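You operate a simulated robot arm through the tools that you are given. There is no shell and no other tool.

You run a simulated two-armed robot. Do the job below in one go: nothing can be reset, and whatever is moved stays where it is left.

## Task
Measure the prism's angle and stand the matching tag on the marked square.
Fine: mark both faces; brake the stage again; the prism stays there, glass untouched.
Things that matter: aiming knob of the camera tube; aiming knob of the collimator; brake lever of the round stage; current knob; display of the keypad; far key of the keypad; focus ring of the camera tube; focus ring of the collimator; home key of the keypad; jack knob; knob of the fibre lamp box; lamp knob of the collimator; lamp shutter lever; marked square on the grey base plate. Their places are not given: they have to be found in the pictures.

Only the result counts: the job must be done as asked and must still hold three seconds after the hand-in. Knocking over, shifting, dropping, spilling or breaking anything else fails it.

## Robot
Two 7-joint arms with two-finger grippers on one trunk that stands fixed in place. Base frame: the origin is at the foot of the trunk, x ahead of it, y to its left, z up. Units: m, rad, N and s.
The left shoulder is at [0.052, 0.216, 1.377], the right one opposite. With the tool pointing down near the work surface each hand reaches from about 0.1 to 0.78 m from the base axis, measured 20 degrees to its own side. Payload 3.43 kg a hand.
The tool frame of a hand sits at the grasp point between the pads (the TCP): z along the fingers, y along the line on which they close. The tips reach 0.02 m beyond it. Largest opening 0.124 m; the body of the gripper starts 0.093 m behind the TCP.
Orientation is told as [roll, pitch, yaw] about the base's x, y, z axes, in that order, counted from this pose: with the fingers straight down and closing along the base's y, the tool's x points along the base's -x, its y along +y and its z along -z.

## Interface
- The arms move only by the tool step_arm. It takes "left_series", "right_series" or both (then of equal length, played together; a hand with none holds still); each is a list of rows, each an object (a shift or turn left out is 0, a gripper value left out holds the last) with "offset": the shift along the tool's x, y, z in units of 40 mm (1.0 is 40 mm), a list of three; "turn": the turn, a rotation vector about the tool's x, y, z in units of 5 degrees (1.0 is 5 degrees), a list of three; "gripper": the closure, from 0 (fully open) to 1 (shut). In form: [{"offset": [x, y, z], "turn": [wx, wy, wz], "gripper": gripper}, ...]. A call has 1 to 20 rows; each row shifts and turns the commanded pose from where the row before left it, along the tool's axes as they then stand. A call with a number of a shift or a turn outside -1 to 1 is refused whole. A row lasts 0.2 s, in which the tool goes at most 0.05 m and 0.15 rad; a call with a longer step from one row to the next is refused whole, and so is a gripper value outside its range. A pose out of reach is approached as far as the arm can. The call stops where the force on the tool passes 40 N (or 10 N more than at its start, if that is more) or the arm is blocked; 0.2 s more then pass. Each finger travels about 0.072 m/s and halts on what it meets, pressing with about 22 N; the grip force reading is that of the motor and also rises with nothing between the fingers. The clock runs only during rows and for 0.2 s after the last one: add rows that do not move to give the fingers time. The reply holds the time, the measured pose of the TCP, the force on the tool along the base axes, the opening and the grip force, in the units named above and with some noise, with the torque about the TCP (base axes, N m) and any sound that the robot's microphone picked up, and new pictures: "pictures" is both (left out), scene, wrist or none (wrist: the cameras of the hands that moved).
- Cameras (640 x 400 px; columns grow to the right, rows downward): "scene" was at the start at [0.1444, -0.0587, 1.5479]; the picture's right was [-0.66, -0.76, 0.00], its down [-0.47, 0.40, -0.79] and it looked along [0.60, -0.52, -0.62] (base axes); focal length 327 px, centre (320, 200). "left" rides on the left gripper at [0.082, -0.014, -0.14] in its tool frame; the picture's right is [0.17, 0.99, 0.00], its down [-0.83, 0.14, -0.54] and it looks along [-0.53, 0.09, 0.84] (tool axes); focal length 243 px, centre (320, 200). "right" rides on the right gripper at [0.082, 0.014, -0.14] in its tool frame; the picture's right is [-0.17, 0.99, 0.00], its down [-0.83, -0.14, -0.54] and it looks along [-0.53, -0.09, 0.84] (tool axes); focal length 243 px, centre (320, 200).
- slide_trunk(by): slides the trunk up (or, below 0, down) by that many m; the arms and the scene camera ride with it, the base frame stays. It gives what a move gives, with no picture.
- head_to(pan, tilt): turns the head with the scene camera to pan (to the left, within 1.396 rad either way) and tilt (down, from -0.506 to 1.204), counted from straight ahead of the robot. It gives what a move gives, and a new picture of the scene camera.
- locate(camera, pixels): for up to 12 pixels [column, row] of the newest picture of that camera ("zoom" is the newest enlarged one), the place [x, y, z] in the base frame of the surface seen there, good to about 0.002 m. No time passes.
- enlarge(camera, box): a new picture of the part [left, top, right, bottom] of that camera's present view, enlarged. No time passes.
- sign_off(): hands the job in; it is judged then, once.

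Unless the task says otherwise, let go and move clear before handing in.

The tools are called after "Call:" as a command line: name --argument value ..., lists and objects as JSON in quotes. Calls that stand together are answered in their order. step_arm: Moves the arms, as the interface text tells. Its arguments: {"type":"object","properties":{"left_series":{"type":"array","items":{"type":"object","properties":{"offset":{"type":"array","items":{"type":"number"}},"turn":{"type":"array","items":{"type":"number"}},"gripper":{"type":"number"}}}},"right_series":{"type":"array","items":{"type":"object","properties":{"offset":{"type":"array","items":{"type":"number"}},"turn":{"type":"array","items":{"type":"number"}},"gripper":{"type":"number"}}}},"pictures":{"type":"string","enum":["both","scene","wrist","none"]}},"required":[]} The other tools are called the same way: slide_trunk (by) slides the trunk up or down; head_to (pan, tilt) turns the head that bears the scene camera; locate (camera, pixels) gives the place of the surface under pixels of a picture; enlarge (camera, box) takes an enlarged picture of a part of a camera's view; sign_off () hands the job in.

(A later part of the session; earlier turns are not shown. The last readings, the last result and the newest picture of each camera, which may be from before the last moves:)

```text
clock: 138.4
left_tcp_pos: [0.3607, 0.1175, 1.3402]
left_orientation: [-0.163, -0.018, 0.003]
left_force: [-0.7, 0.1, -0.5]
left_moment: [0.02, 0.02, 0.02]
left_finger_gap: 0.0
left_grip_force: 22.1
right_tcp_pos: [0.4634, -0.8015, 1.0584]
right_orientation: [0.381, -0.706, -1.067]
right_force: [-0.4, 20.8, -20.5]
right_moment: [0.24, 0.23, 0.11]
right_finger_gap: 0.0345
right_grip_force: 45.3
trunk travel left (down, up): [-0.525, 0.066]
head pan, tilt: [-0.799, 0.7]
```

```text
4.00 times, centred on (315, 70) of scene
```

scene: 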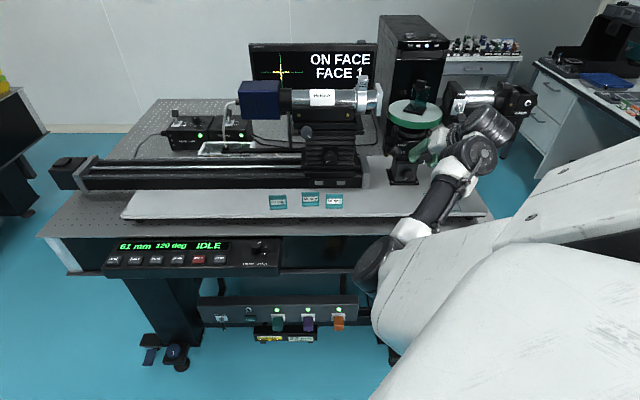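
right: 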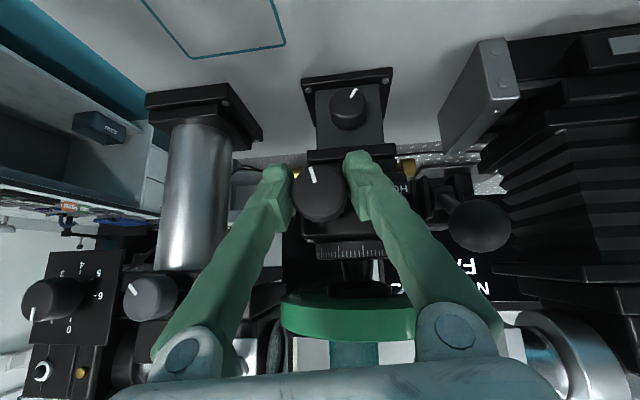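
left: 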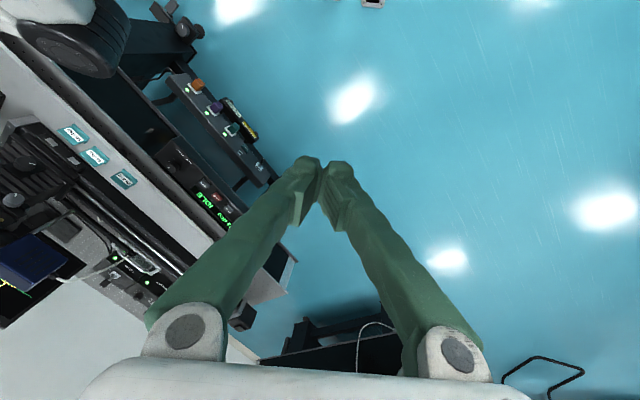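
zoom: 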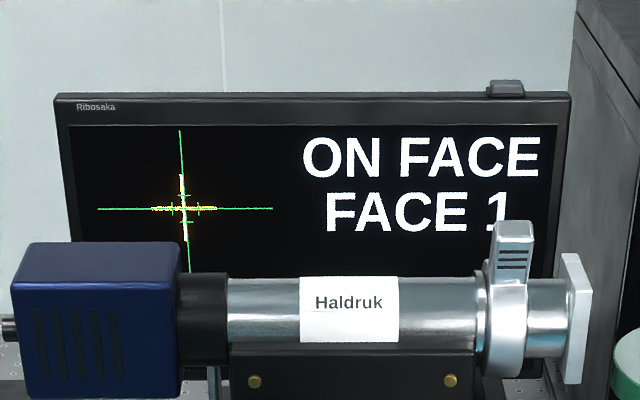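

Centred at 120 deg (ON FACE), so the apex is 180−120 = 60°. Releasing, untwisting, retracting, then checking the cross.

Call:
step_arm --right_series '[{"gripper": 0.75}, {"gripper": 0.6}, {"gripper": 0.45}, {"gripper": 0.38}, {}, {"turn": [0.727, -0.027, -0.686]}, {"turn": [0.727, -0.027, -0.686]}, {"turn": [0.727, -0.027, -0.686]}, {"offset": [0.25, 0, -0.65]}, {"offset": [0.25, 0, -0.7]}, {"offset": [0.25, 0, -0.7]}, {}]'

Call:
enlarge --camera "scene" --box '[105, 232, 235, 272]'

Call:
enlarge --camera "scene" --box '[235, 30, 395, 110]'

```text
clock: 141.1
left_tcp_pos: [0.36, 0.1168, 1.3425]
left_orientation: [-0.162, -0.018, 0.001]
left_force: [0.0, -0.7, 0.1]
left_moment: [-0.02, -0.02, 0.0]
left_finger_gap: 0.0001
left_grip_force: 21.7
right_tcp_pos: [0.4086, -0.7457, 1.1007]
right_orientation: [0.033, -0.755, -0.837]
right_force: [-0.4, 0.5, -0.2]
right_moment: [-0.01, 0.02, -0.01]
right_finger_gap: 0.0766
right_grip_force: 0.0
trunk travel left (down, up): [-0.525, 0.066]
head pan, tilt: [-0.799, 0.7]
```

scene: 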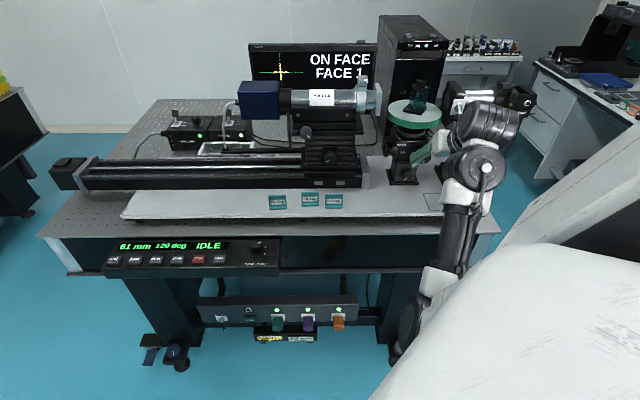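
right: 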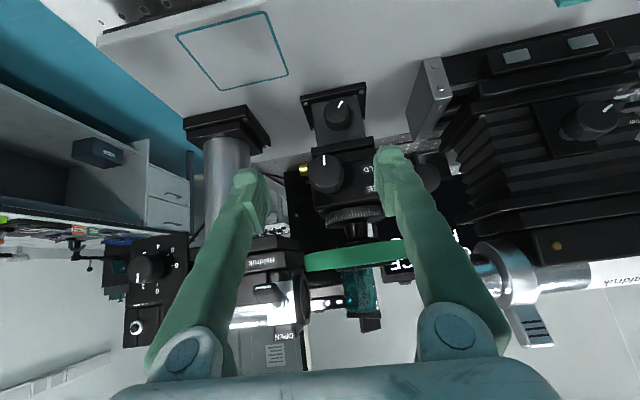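

```text
4.92 times, centred on (170, 252) of scene
```

zoom: 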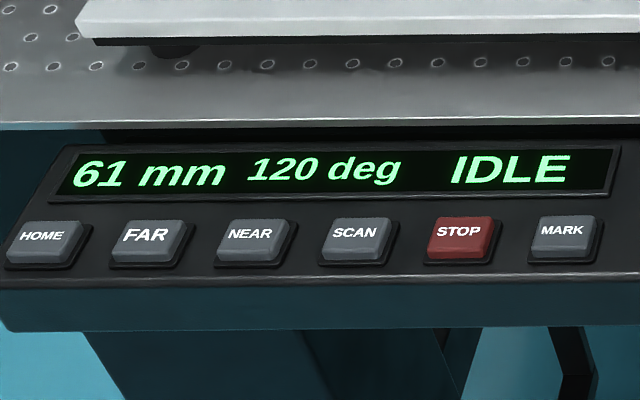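

```text
4.00 times, centred on (315, 70) of scene
```

zoom: 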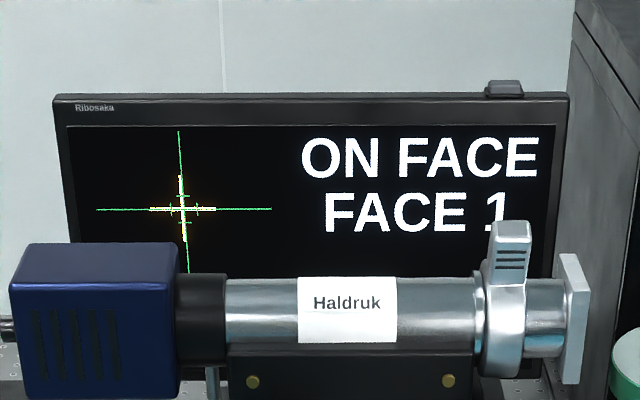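

Stable after release. Now carrying the closed hand to the MARK key again.

Call:
step_arm --right_series '[{"offset": [0.03, 0.3, -0.9]}, {"offset": [0.03, 0.3, -0.9]}, {"offset": [0, 0.9, 0], "gripper": 1}, {"offset": [0, 0.9, 0]}, {"offset": [0, 0.9, 0]}, {"offset": [0, 0.9, 0]}, {"offset": [0, 0.9, 0]}, {"offset": [0, 0.87, 0]}, {"offset": [0.685, 0.937, 0.27]}, {"offset": [0.685, 0.937, 0.27]}, {"offset": [0.685, 0.937, 0.27]}, {"offset": [0.685, 0.937, 0.27]}, {"offset": [0.685, 0.937, 0.27]}, {"offset": [0.685, 0.937, 0.27]}, {"offset": [0.685, 0.937, 0.27]}, {"offset": [0.685, 0.937, 0.27]}, {}]'

Call:
locate --camera "right" --pixels '[[302, 97], [320, 100], [290, 95]]'

```text
clock: 144.7
left_tcp_pos: [0.3591, 0.1158, 1.3421]
left_orientation: [-0.162, -0.019, 0.001]
left_force: [0.5, -0.3, -0.2]
left_moment: [0.01, -0.01, -0.01]
left_finger_gap: 0.0001
left_grip_force: 22.2
right_tcp_pos: [0.7, -0.2643, 0.9513]
right_orientation: [0.035, -0.757, -0.835]
right_force: [-0.3, 0.1, -0.2]
right_moment: [0.02, 0.0, 0.03]
right_finger_gap: 0.0
right_grip_force: 22.3
trunk travel left (down, up): [-0.525, 0.066]
head pan, tilt: [-0.799, 0.7]
```

scene: 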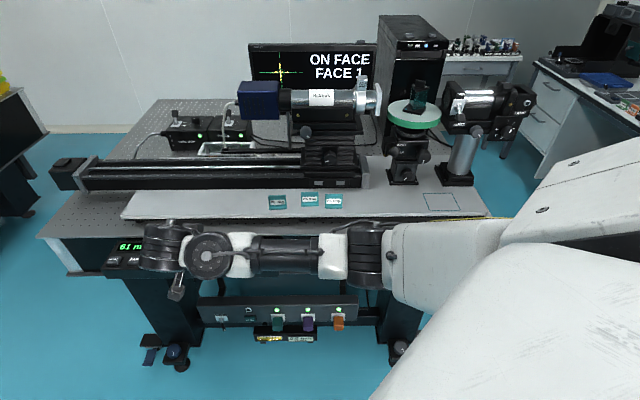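
right: 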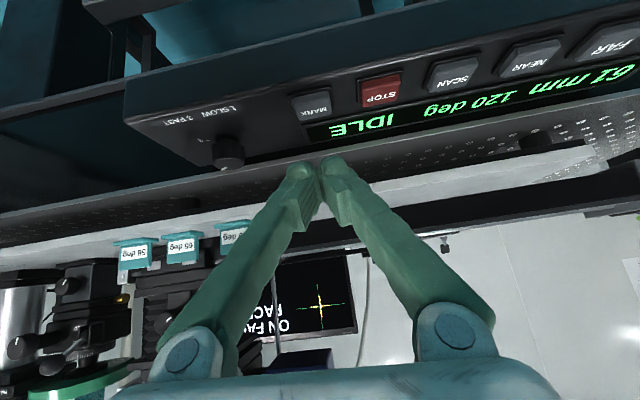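

```text
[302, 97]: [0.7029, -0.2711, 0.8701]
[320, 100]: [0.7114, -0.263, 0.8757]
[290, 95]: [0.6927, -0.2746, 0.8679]
```

Call:
step_arm --right_series '[{"offset": [0.36, 0.073, 0.55]}, {"offset": [0.36, 0.073, 0.55]}, {"offset": [0.055, 0, 0.05]}, {"offset": [0.055, 0, 0.05]}, {}]'

Call:
enlarge --camera "right" --box '[200, 20, 640, 220]'

```text
clock: 145.8
left_tcp_pos: [0.3598, 0.1174, 1.3412]
left_orientation: [-0.163, -0.02, 0.003]
left_force: [-0.9, 0.1, -1.0]
left_moment: [0.0, 0.02, 0.01]
left_finger_gap: 0.0
left_grip_force: 21.8
right_tcp_pos: [0.7095, -0.2663, 0.8918]
right_orientation: [0.033, -0.756, -0.837]
right_force: [0.5, -0.7, 2.9]
right_moment: [-0.06, 0.0, -0.01]
right_finger_gap: 0.0059
right_grip_force: 34.3
trunk travel left (down, up): [-0.525, 0.066]
head pan, tilt: [-0.799, 0.7]
heard: click
```

scene: 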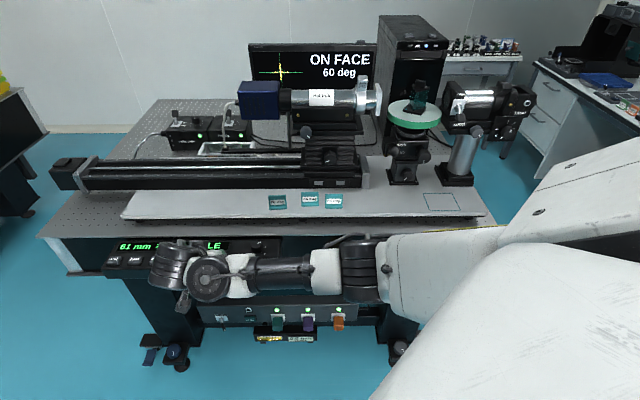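
right: 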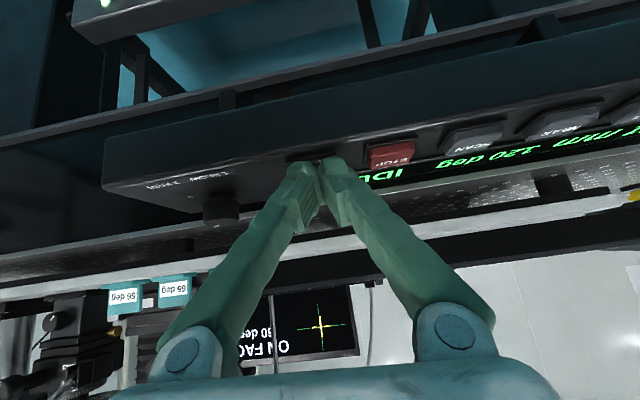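

```text
1.45 times, centred on (420, 120) of right
```

zoom: 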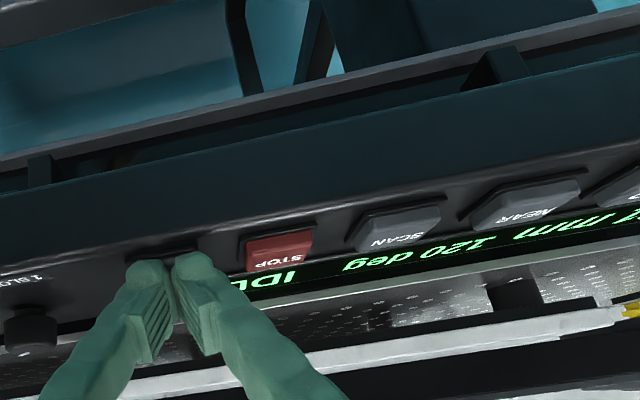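

Click, and the monitor shows 60 deg. Next I back off and go to the brake lever to push it down to HOLD.

Call:
step_arm --right_series '[{"offset": [-0.4, -0.07, -0.55]}, {"offset": [-0.4, -0.07, -0.55]}, {"offset": [-0.685, -0.937, -0.27]}, {"offset": [-0.685, -0.937, -0.27]}, {"offset": [-0.685, -0.937, -0.27]}, {"offset": [-0.685, -0.937, -0.27]}, {"offset": [-0.685, -0.937, -0.27]}, {"offset": [-0.685, -0.937, -0.27]}, {"offset": [-0.685, -0.937, -0.27]}, {"offset": [-0.685, -0.937, -0.27]}, {"offset": [0, -0.9, 0]}, {"offset": [0, -0.9, 0]}, {"offset": [0, -0.9, 0]}, {"offset": [0, -0.9, 0]}, {}]'

Call:
enlarge --camera "scene" --box '[235, 30, 395, 110]'

Call:
enlarge --camera "scene" --box '[250, 180, 360, 225]'

```text
clock: 149.1
left_tcp_pos: [0.3604, 0.1176, 1.3395]
left_orientation: [-0.162, -0.019, 0.001]
left_force: [0.0, 0.4, 1.1]
left_moment: [0.01, -0.01, 0.0]
left_finger_gap: 0.0
left_grip_force: 22.0
right_tcp_pos: [0.442, -0.6464, 1.1477]
right_orientation: [0.034, -0.755, -0.837]
right_force: [0.2, -0.1, -0.6]
right_moment: [0.03, 0.01, 0.02]
right_finger_gap: 0.0
right_grip_force: 34.7
trunk travel left (down, up): [-0.525, 0.066]
head pan, tilt: [-0.799, 0.7]
```

scene: 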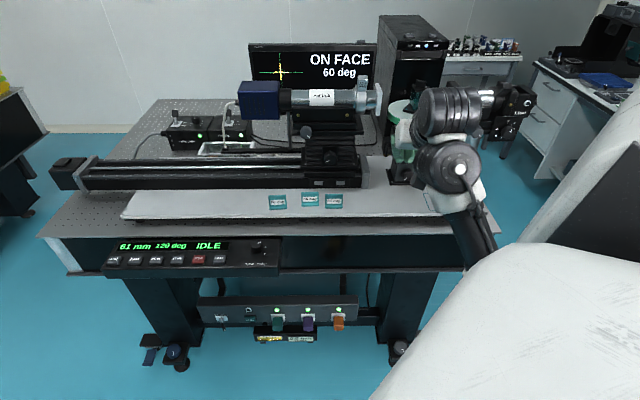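
right: 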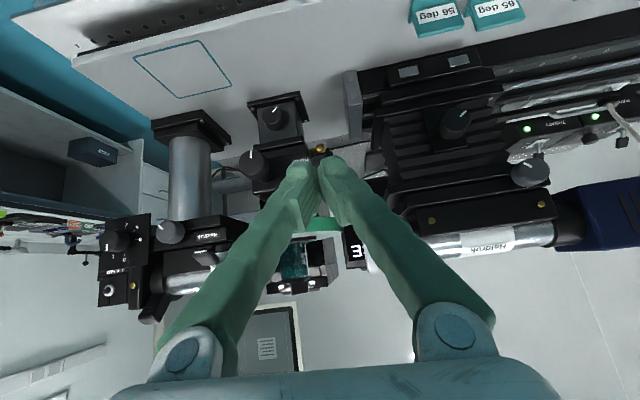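

```text
4.00 times, centred on (315, 70) of scene
```

zoom: 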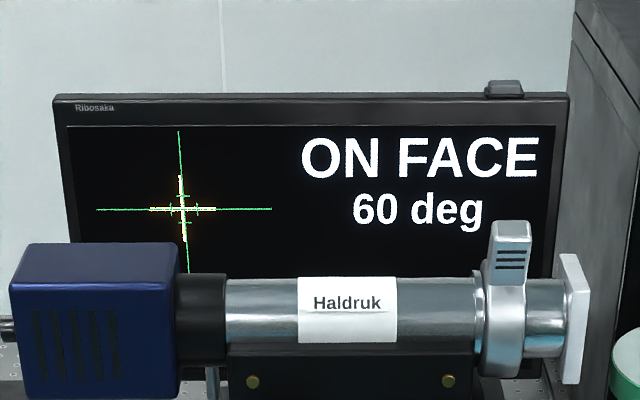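

```text
5.82 times, centred on (305, 202) of scene
```

zoom: 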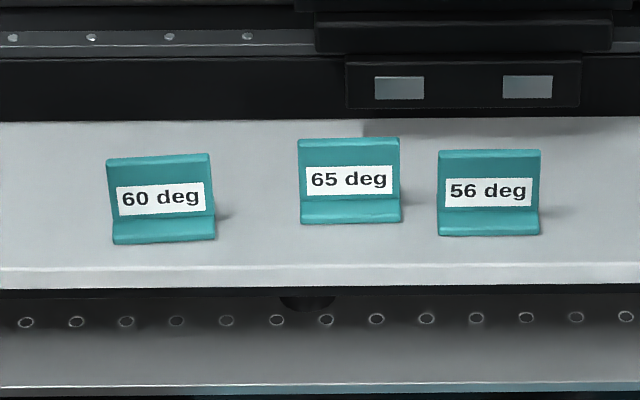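

The tags are L-shaped with a front foot. Now positioning the closed fingertips above the lever ball.

Call:
step_arm --right_series '[{"offset": [-0.67, -0.05, 0.85]}, {"offset": [-0.67, -0.05, 0.85]}, {}]'

Call:
enlarge --camera "right" --box '[240, 50, 420, 300]'

Call:
enlarge --camera "scene" --box '[370, 80, 480, 200]'

```text
clock: 149.8
left_tcp_pos: [0.3586, 0.1174, 1.3425]
left_orientation: [-0.161, -0.021, 0.003]
left_force: [-0.8, 0.8, -0.3]
left_moment: [-0.02, -0.03, 0.02]
left_finger_gap: 0.0
left_grip_force: 21.5
right_tcp_pos: [0.4977, -0.7105, 1.1377]
right_orientation: [0.036, -0.757, -0.836]
right_force: [-0.8, -0.2, -0.6]
right_moment: [0.03, 0.0, -0.02]
right_finger_gap: 0.0001
right_grip_force: 34.2
trunk travel left (down, up): [-0.525, 0.066]
head pan, tilt: [-0.799, 0.7]
```

scene: 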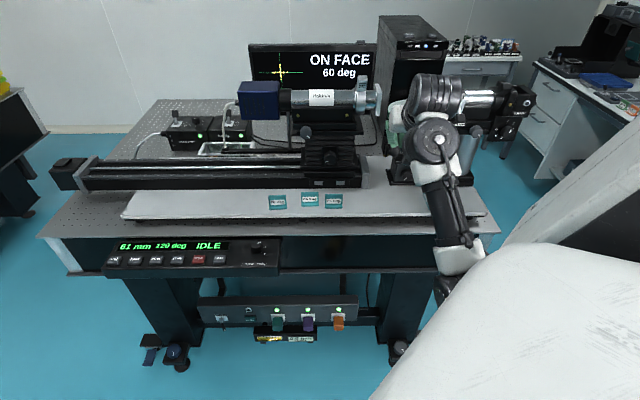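
right: 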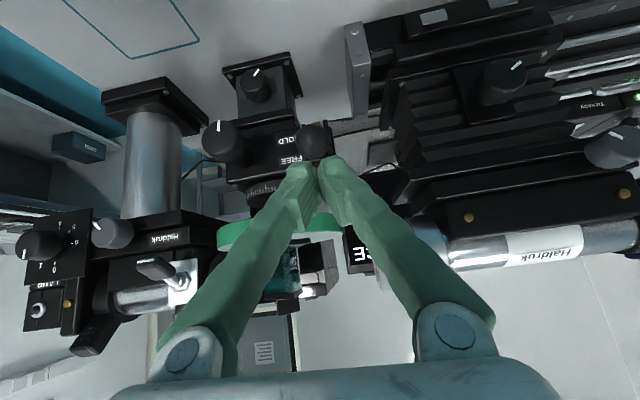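

```text
1.60 times, centred on (330, 175) of right
```

zoom: 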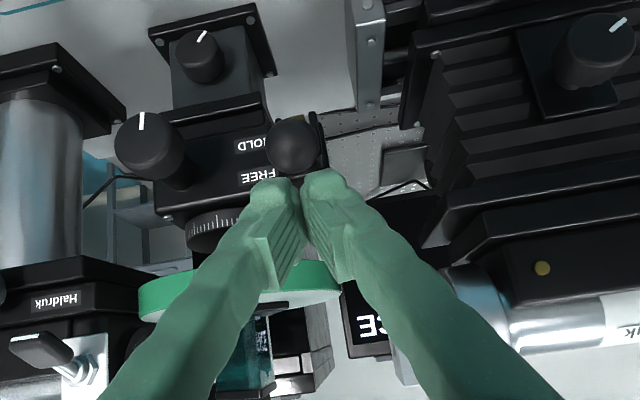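

```text
3.33 times, centred on (425, 140) of scene
```

zoom: 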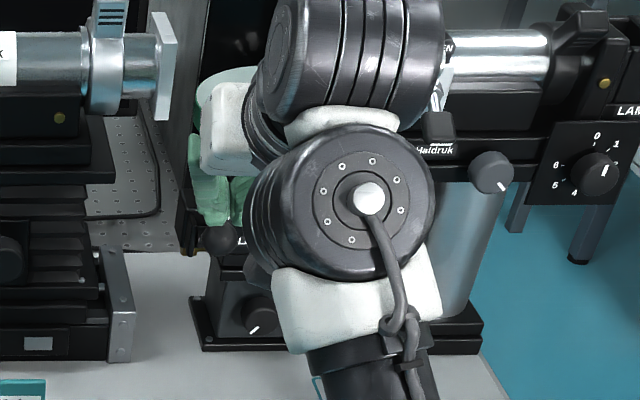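

Call:
locate --camera "right" --pixels '[[313, 138], [303, 138], [323, 138], [313, 148], [255, 85]]'

```text
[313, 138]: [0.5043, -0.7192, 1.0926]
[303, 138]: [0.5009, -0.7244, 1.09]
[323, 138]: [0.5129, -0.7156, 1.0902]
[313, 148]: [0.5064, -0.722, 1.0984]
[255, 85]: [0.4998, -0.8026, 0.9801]
```

Aligned with the ball (S −0.152). Pushing straight down.

Call:
step_arm --right_series '[{"offset": [0.171, 0, 0.182]}, {"offset": [0.171, 0, 0.182]}, {"offset": [0.171, 0, 0.182]}, {"offset": [0.171, 0, 0.182]}, {"offset": [0.171, 0, 0.182]}, {}]'

Call:
enlarge --camera "right" --box '[240, 50, 420, 300]'

```text
clock: 151.2
left_tcp_pos: [0.3593, 0.1163, 1.3424]
left_orientation: [-0.163, -0.019, 0.002]
left_force: [0.4, 0.0, 0.6]
left_moment: [0.0, 0.04, 0.0]
left_finger_gap: 0.0001
left_grip_force: 22.2
right_tcp_pos: [0.4984, -0.7108, 1.0868]
right_orientation: [0.034, -0.755, -0.834]
right_force: [-13.3, 5.3, 5.1]
right_moment: [0.08, 0.65, -0.21]
right_finger_gap: 0.0002
right_grip_force: 34.5
trunk travel left (down, up): [-0.525, 0.066]
head pan, tilt: [-0.799, 0.7]
```

scene: 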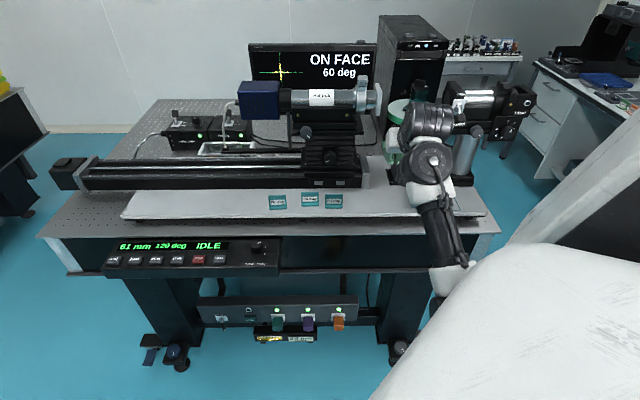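
right: 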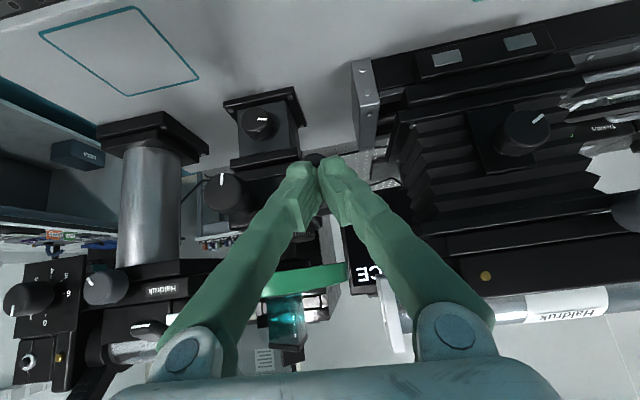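

```text
1.60 times, centred on (330, 175) of right
```

zoom: 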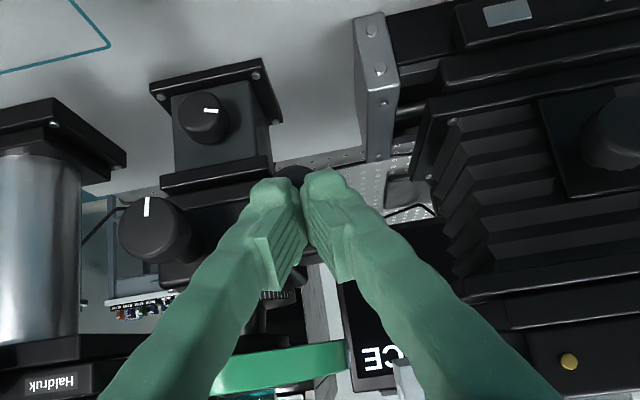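

The ball is being pushed down (force 15 N). The jack knob mark also seems to have turned slightly; I'll proceed in small steps and watch it.

Call:
step_arm --right_series '[{"offset": [0.12, 0, 0.06]}, {"offset": [0.12, 0, 0.08]}, {}]'

Call:
enlarge --camera "right" --box '[240, 50, 420, 300]'

Call:
enlarge --camera "scene" --box '[370, 80, 480, 200]'

```text
clock: 152.1
left_tcp_pos: [0.3598, 0.1169, 1.3408]
left_orientation: [-0.162, -0.019, 0.001]
left_force: [0.4, 1.0, 0.0]
left_moment: [-0.01, 0.0, 0.01]
left_finger_gap: 0.0
left_grip_force: 21.9
right_tcp_pos: [0.4959, -0.7093, 1.0767]
right_orientation: [0.032, -0.755, -0.837]
right_force: [0.0, 0.3, -0.4]
right_moment: [0.03, -0.01, 0.02]
right_finger_gap: 0.0
right_grip_force: 35.0
trunk travel left (down, up): [-0.525, 0.066]
head pan, tilt: [-0.799, 0.7]
```

scene: 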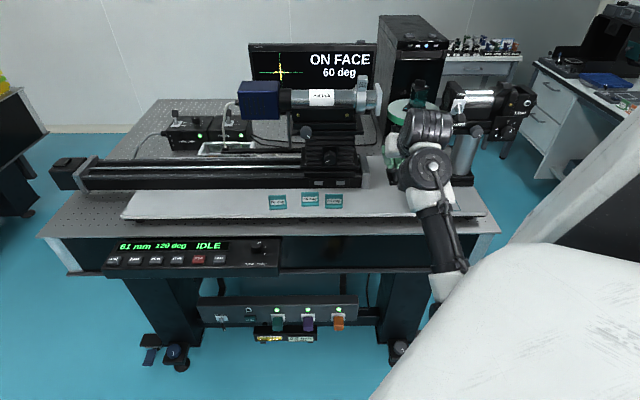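
right: 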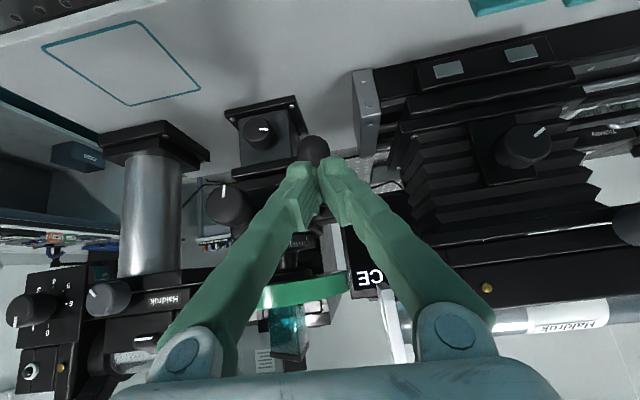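

```text
1.60 times, centred on (330, 175) of right
```

zoom: 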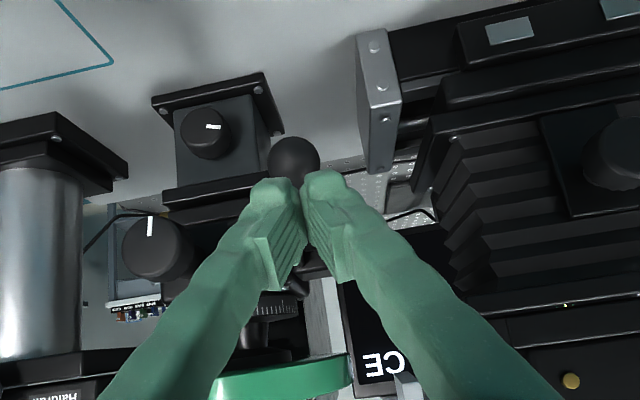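

```text
3.33 times, centred on (425, 140) of scene
```

zoom: 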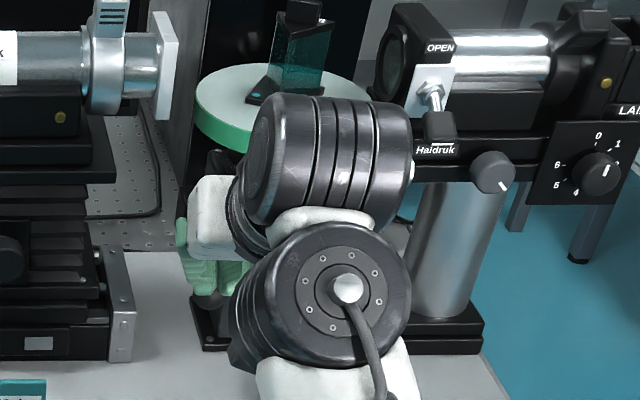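

The lever dropped away with zero force now. Backing off to inspect.

Call:
step_arm --right_series '[{"offset": [0.2, 0, -0.85]}, {"offset": [0.2, 0, -0.85]}, {"offset": [0, 0.9, -0.2]}, {"offset": [0, 0.9, -0.2]}, {"offset": [0, 0.9, -0.2]}, {}]'

Call:
enlarge --camera "scene" --box '[370, 80, 480, 200]'

Call:
enlarge --camera "right" --box '[100, 50, 340, 300]'

```text
clock: 153.4
left_tcp_pos: [0.359, 0.1172, 1.3411]
left_orientation: [-0.161, -0.019, 0.002]
left_force: [0.3, -0.7, 0.9]
left_moment: [-0.01, -0.02, -0.02]
left_finger_gap: 0.0001
left_grip_force: 21.5
right_tcp_pos: [0.5241, -0.5831, 1.1352]
right_orientation: [0.035, -0.756, -0.836]
right_force: [-0.1, 0.0, -0.3]
right_moment: [0.02, 0.01, 0.04]
right_finger_gap: 0.0001
right_grip_force: 34.3
trunk travel left (down, up): [-0.525, 0.066]
head pan, tilt: [-0.799, 0.7]
```

scene: 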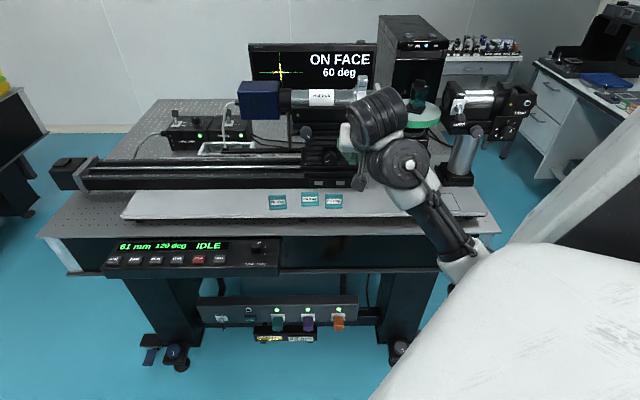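
right: 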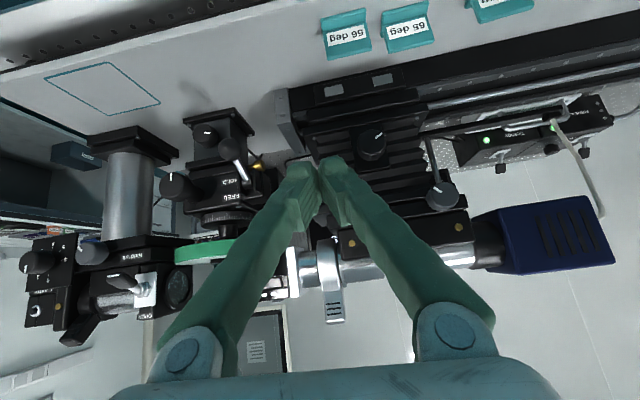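

```text
3.33 times, centred on (425, 140) of scene
```

zoom: 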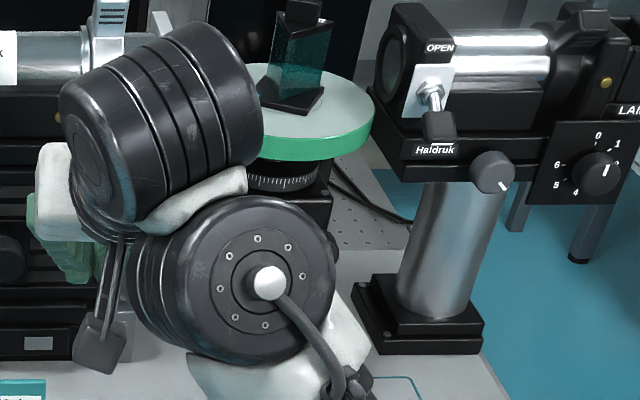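

```text
1.60 times, centred on (220, 175) of right
```

zoom: 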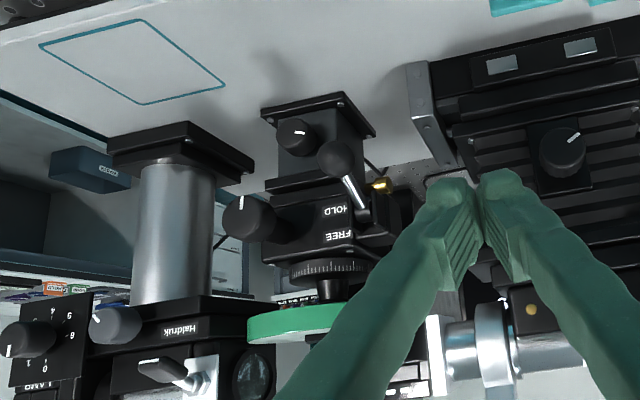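

The lever is at HOLD again. Let me check the lever ball, the stage height (jack knob), and the 60 deg tag geometry.

Call:
locate --camera "scene" --pixels '[[428, 117], [433, 112], [425, 120], [271, 196], [284, 196], [271, 207], [285, 206], [278, 198], [278, 207], [436, 194], [424, 194], [456, 208]]'

Call:
locate --camera "right" --pixels '[[228, 148], [205, 130], [175, 185], [345, 35], [323, 30], [368, 40], [405, 30]]'

Call:
enlarge --camera "right" --box '[300, 0, 560, 100]'

```text
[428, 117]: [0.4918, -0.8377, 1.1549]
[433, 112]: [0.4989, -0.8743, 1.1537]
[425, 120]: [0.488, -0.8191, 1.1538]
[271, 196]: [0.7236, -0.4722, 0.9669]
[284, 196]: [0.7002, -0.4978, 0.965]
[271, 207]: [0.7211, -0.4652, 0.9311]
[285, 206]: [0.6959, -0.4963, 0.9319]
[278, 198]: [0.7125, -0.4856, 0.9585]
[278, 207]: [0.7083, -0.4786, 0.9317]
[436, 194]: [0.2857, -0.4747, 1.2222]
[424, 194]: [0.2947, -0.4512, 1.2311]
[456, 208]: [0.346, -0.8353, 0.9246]
```

```text
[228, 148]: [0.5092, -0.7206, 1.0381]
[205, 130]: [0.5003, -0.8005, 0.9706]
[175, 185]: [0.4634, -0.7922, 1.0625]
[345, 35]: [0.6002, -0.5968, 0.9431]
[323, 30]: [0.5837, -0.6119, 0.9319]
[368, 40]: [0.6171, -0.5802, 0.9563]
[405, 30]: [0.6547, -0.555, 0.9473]
```

```text
2.46 times, centred on (430, 50) of right
```

zoom: 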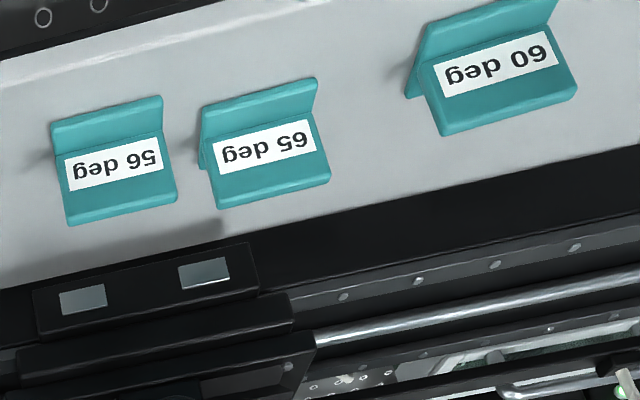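

Stage height is unchanged (disc top z 1.154) and the lever ball is back at z 1.038. Now I'll go to the 60 deg tag: open to 70 mm, align yaw and pre-position in front-above.

Call:
step_arm --right_series '[{"turn": [-0.55, 0, -0.58], "gripper": 0.42}, {"offset": [0.348, 0.84, 0.473]}, {"offset": [0.348, 0.84, 0.473]}, {"offset": [0.348, 0.84, 0.473]}, {"offset": [0.348, 0.84, 0.473]}, {"offset": [0.348, 0.84, 0.473]}, {"offset": [0.348, 0.84, 0.473]}, {}]'

Call:
enlarge --camera "right" --box '[180, 60, 460, 240]'

Call:
head_to --pan -0.714 --tilt 0.663

Call:
enlarge --camera "scene" --box '[405, 85, 485, 210]'

```text
clock: 155.2
left_tcp_pos: [0.3582, 0.1169, 1.3408]
left_orientation: [-0.162, -0.019, 0.002]
left_force: [-0.4, -0.5, 0.1]
left_moment: [0.02, -0.01, 0.05]
left_finger_gap: 0.0
left_grip_force: 21.6
right_tcp_pos: [0.6733, -0.4418, 0.9989]
right_orientation: [0.036, -0.758, -0.766]
right_force: [0.3, -0.3, -0.5]
right_moment: [-0.01, -0.02, 0.03]
right_finger_gap: 0.0717
right_grip_force: 0.1
trunk travel left (down, up): [-0.525, 0.066]
head pan, tilt: [-0.799, 0.7]
```

scene: 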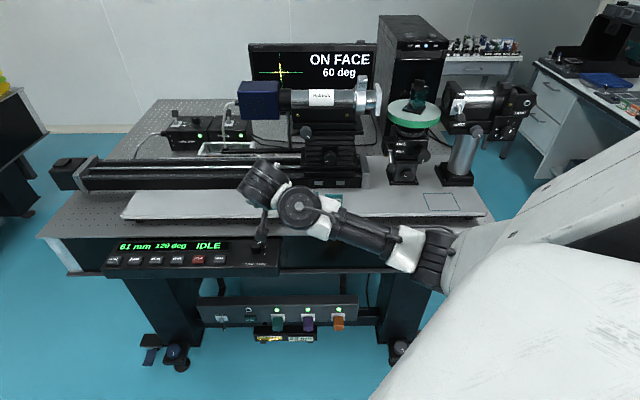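
right: 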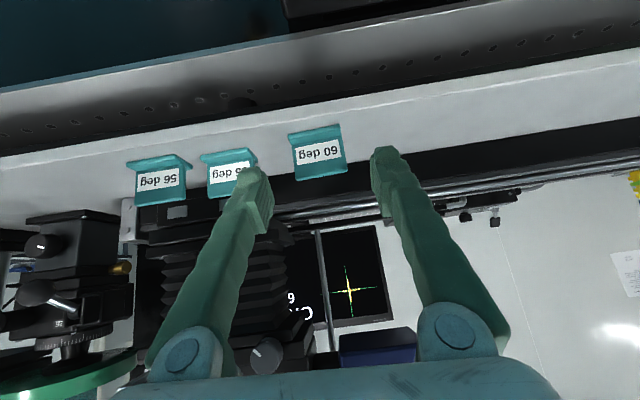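

```text
2.22 times, centred on (320, 150) of right
```

zoom: 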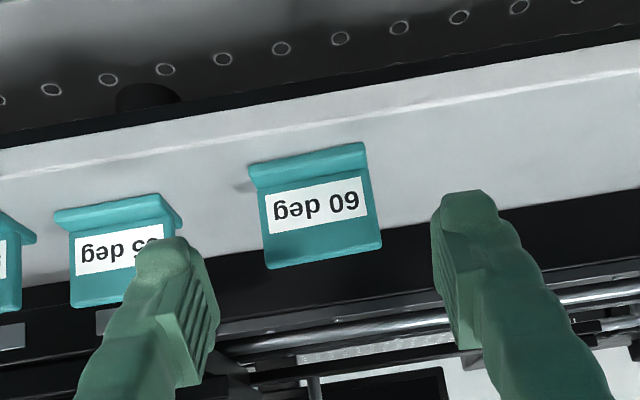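

```text
clock: 155.9
left_tcp_pos: [0.3599, 0.1163, 1.3416]
left_orientation: [-0.162, -0.018, 0.002]
left_force: [-0.5, 0.7, -0.4]
left_moment: [0.01, 0.03, 0.02]
left_finger_gap: 0.0
left_grip_force: 21.8
right_tcp_pos: [0.6729, -0.4431, 0.9988]
right_orientation: [0.036, -0.757, -0.766]
right_force: [0.2, -0.2, -0.3]
right_moment: [-0.02, 0.01, -0.01]
right_finger_gap: 0.0719
right_grip_force: 0.1
trunk travel left (down, up): [-0.525, 0.066]
head pan, tilt: [-0.714, 0.663]
```

scene: 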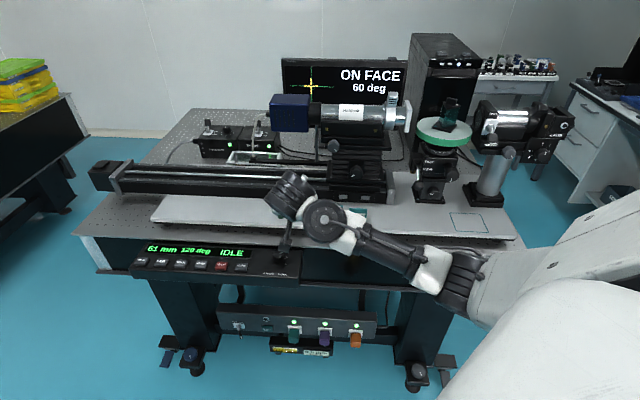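

```text
3.20 times, centred on (445, 148) of scene
```

zoom: 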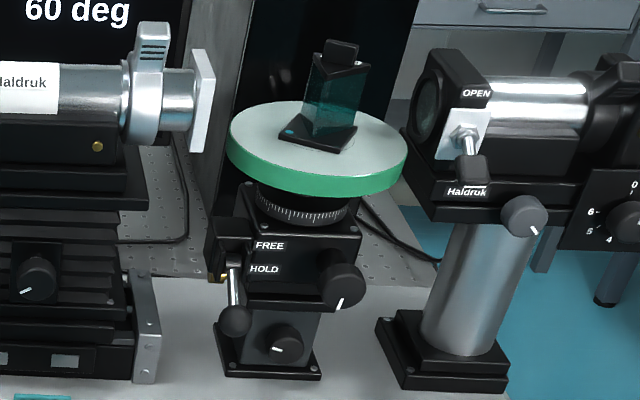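

Comparing with the initial view, the stage block labels appear ~4 px higher relative to its foot, so the jack may have crept up a few mm. Measuring more precisely.

Call:
locate --camera "zoom" --pixels '[[270, 245], [264, 269], [300, 270], [290, 232], [320, 240], [260, 130], [380, 130], [330, 175], [286, 340], [250, 350], [342, 287], [300, 300]]'

Call:
enlarge --camera "scene" --box '[412, 145, 468, 205]'

```text
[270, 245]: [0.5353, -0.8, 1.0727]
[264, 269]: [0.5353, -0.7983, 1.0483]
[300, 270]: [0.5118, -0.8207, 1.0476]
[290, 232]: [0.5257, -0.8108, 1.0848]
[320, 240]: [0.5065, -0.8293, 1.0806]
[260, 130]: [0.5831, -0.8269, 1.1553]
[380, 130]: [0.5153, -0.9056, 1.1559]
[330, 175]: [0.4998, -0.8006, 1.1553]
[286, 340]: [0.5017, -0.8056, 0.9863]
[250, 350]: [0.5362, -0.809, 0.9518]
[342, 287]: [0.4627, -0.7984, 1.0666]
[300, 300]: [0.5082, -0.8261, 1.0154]
```

```text
6.67 times, centred on (440, 175) of scene
```

zoom: 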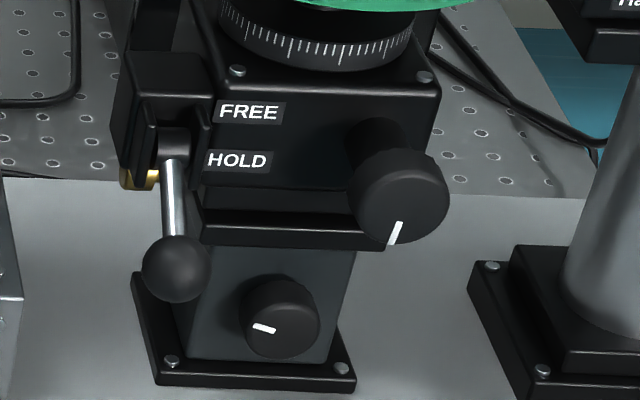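

Call:
head_to --pan -0.799 --tilt 0.7

Call:
enlarge --camera "scene" --box '[380, 75, 450, 135]'

Call:
enlarge --camera "scene" --box '[370, 120, 440, 190]'

```text
clock: 156.6
left_tcp_pos: [0.3601, 0.1175, 1.3405]
left_orientation: [-0.163, -0.018, 0.003]
left_force: [-0.3, -0.6, 0.1]
left_moment: [0.01, -0.01, -0.04]
left_finger_gap: 0.0001
left_grip_force: 21.7
right_tcp_pos: [0.6726, -0.4435, 0.9976]
right_orientation: [0.033, -0.756, -0.765]
right_force: [0.0, -0.1, -0.1]
right_moment: [0.03, 0.0, 0.0]
right_finger_gap: 0.072
right_grip_force: 0.2
trunk travel left (down, up): [-0.525, 0.066]
head pan, tilt: [-0.799, 0.7]
```

scene: 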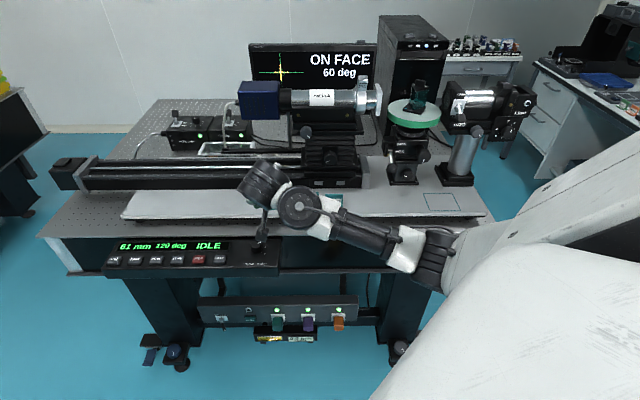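

```text
6.67 times, centred on (415, 105) of scene
```

zoom: 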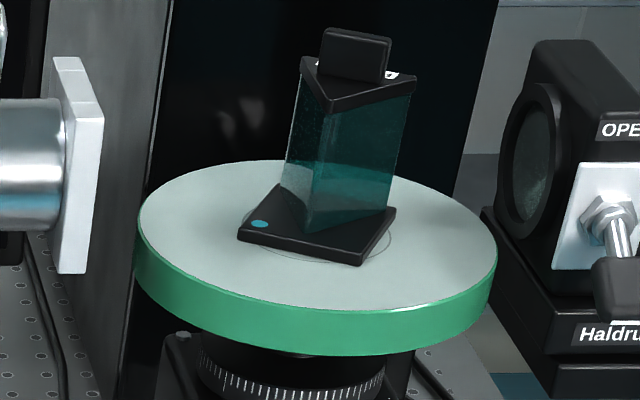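

```text
5.71 times, centred on (405, 155) of scene
```

zoom: 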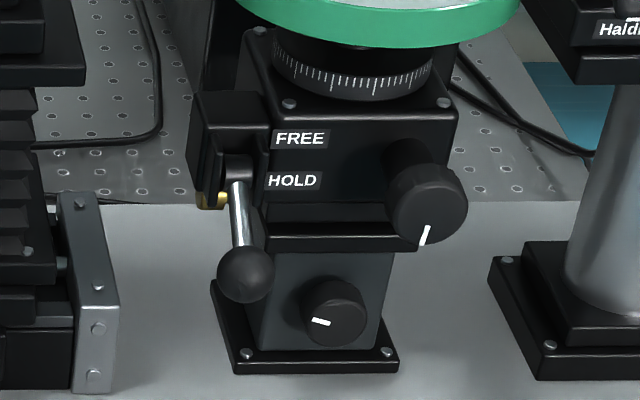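

The stage did creep up ~3–5 mm with the jack knob. Before placing the tag, I'd like to undo that: I'll go back to the lever (at its HOLD stop) and press straight down gently to see if the jack goes back down.

Call:
step_arm --right_series '[{"offset": [-0.348, -0.84, -0.473], "gripper": 1}, {"offset": [-0.348, -0.84, -0.473]}, {"offset": [-0.348, -0.84, -0.473]}, {"offset": [-0.348, -0.84, -0.473]}, {"offset": [-0.348, -0.84, -0.473]}, {"offset": [-0.348, -0.84, -0.473]}, {"offset": [0, -0.9, 0.1]}, {"offset": [0, -0.9, 0.1]}, {"offset": [0, -0.9, 0.1]}, {}]'

Call:
locate --camera "right" --pixels '[[320, 140], [300, 130]]'

```text
clock: 158.8
left_tcp_pos: [0.3606, 0.1172, 1.3407]
left_orientation: [-0.161, -0.019, 0.001]
left_force: [-0.8, -0.3, 0.3]
left_moment: [-0.01, 0.0, 0.01]
left_finger_gap: 0.0
left_grip_force: 21.6
right_tcp_pos: [0.4533, -0.6655, 1.1237]
right_orientation: [0.034, -0.757, -0.765]
right_force: [-0.6, 0.6, -0.2]
right_moment: [-0.02, -0.01, 0.02]
right_finger_gap: 0.0
right_grip_force: 22.5
trunk travel left (down, up): [-0.525, 0.066]
head pan, tilt: [-0.799, 0.7]
```

scene: 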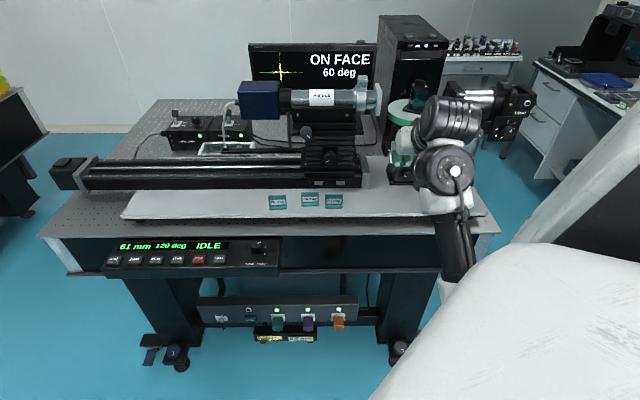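
right: 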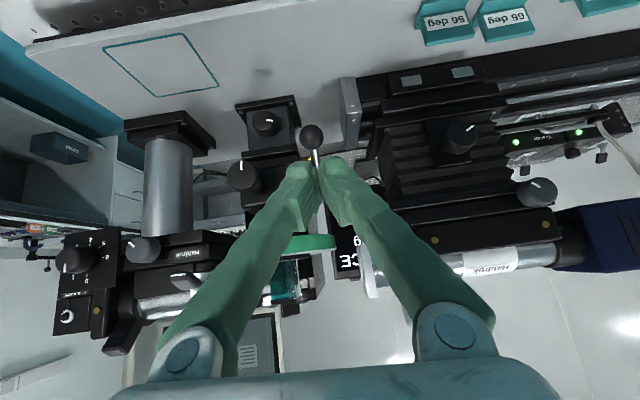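

```text
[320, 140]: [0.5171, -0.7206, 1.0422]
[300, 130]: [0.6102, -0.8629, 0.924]
```

Call:
step_arm --right_series '[{"offset": [-0.365, 0, 1.0]}, {"offset": [-0.365, 0, 1.0]}, {"offset": [0.0856, 0, 0.091]}, {"offset": [0.0856, 0, 0.091]}, {}]'

Call:
enlarge --camera "right" --box '[200, 50, 420, 250]'

```text
clock: 160.0
left_tcp_pos: [0.3607, 0.1176, 1.341]
left_orientation: [-0.162, -0.018, 0.002]
left_force: [1.1, 0.0, -0.9]
left_moment: [0.02, -0.02, -0.01]
left_finger_gap: 0.0
left_grip_force: 22.1
right_tcp_pos: [0.5132, -0.7155, 1.0751]
right_orientation: [0.034, -0.756, -0.766]
right_force: [0.3, -0.8, 0.0]
right_moment: [-0.03, 0.02, -0.03]
right_finger_gap: 0.0001
right_grip_force: 21.9
trunk travel left (down, up): [-0.525, 0.066]
head pan, tilt: [-0.799, 0.7]
```

scene: 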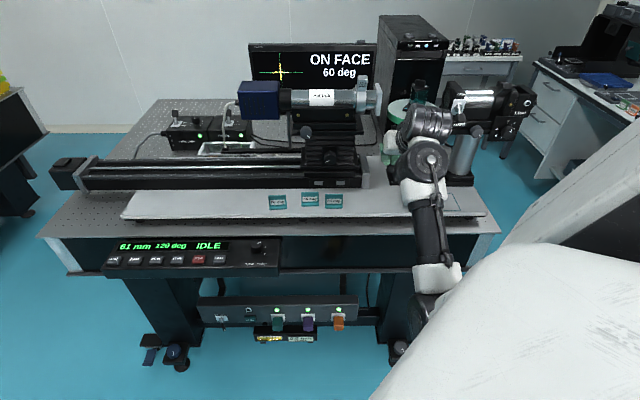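
right: 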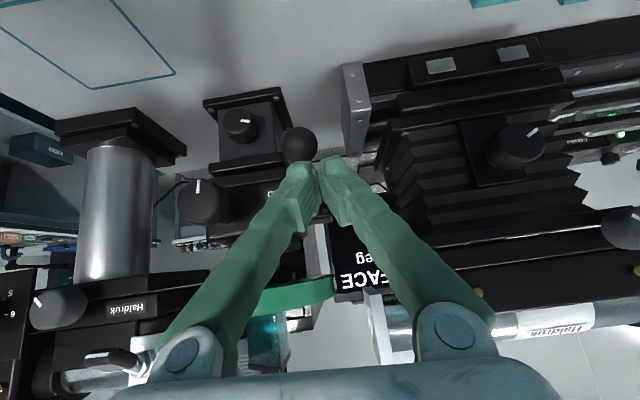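

```text
2.00 times, centred on (310, 150) of right
```

zoom: 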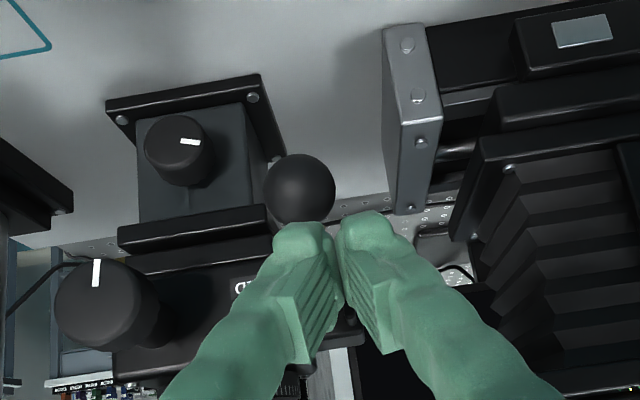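

Call:
step_arm --right_series '[{"offset": [0.05, -0.2, 0.05]}, {"offset": [0.068, 0, 0.073]}, {"offset": [0.068, 0, 0.073]}, {"offset": [0.068, 0, 0.073]}, {}]'

Call:
enlarge --camera "right" --box '[200, 50, 420, 250]'

```text
clock: 161.2
left_tcp_pos: [0.3593, 0.1171, 1.3412]
left_orientation: [-0.164, -0.019, 0.002]
left_force: [0.2, 0.9, 0.3]
left_moment: [-0.02, -0.02, 0.03]
left_finger_gap: 0.0
left_grip_force: 22.2
right_tcp_pos: [0.5087, -0.7236, 1.0607]
right_orientation: [0.033, -0.758, -0.767]
right_force: [-2.3, 0.1, 5.8]
right_moment: [-0.04, 0.03, 0.01]
right_finger_gap: 0.0002
right_grip_force: 22.5
trunk travel left (down, up): [-0.525, 0.066]
head pan, tilt: [-0.799, 0.7]
```

scene: 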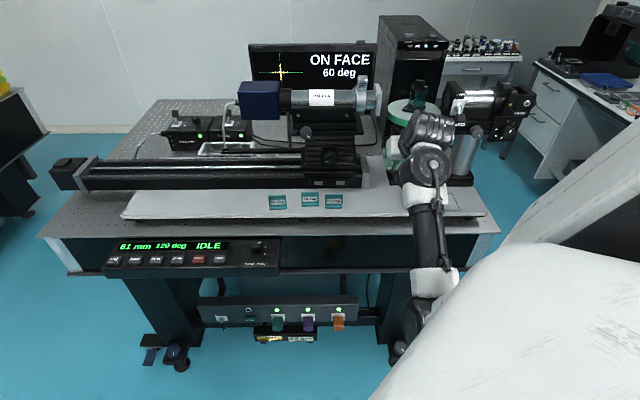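
right: 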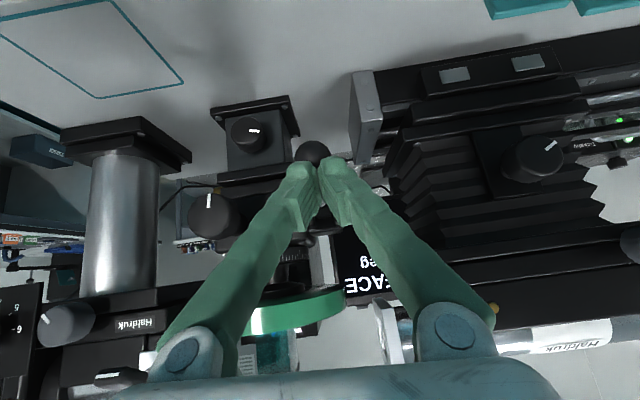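

```text
2.00 times, centred on (310, 150) of right
```

zoom: 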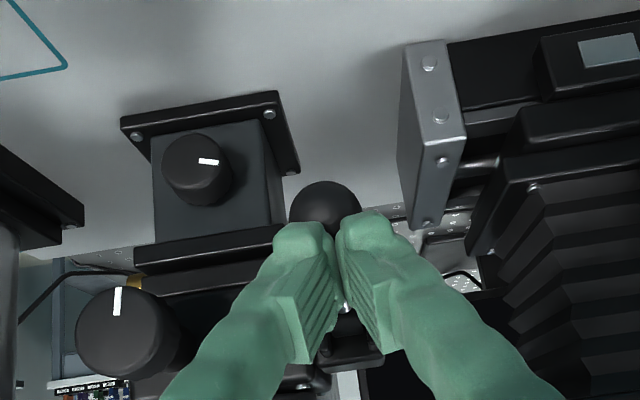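

Contact now (5.8 N). Pressing further in small steps and watching the jack mark.

Call:
step_arm --right_series '[{"offset": [0.068, 0, 0.073]}, {"offset": [0.068, 0, 0.073]}, {}]' --pictures "wrist"

Call:
enlarge --camera "right" --box '[200, 50, 420, 250]'

```text
clock: 162.0
left_tcp_pos: [0.3557, 0.1204, 1.3435]
left_orientation: [-0.166, -0.023, 0.0]
left_force: [0.0, 0.3, 0.0]
left_moment: [-0.02, 0.02, 0.01]
left_finger_gap: 0.0001
left_grip_force: 22.6
right_tcp_pos: [0.5052, -0.7204, 1.0575]
right_orientation: [0.035, -0.766, -0.765]
right_force: [-10.7, 2.9, 28.0]
right_moment: [-0.16, 0.12, -0.09]
right_finger_gap: 0.0
right_grip_force: 22.8
trunk travel left (down, up): [-0.525, 0.066]
head pan, tilt: [-0.799, 0.7]
```

right: 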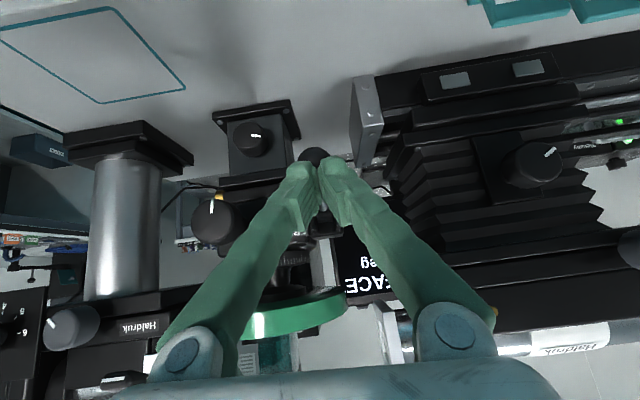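

```text
2.00 times, centred on (310, 150) of right
```

zoom: 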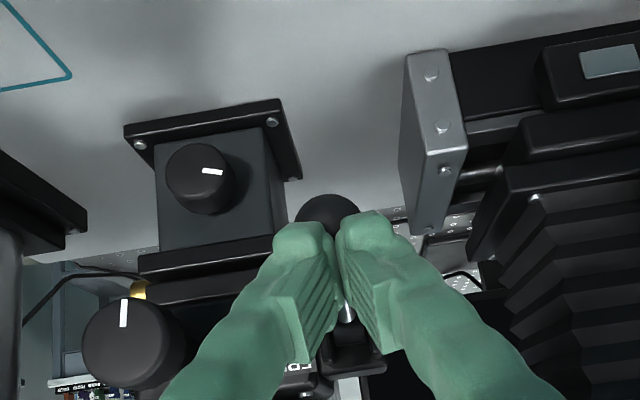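

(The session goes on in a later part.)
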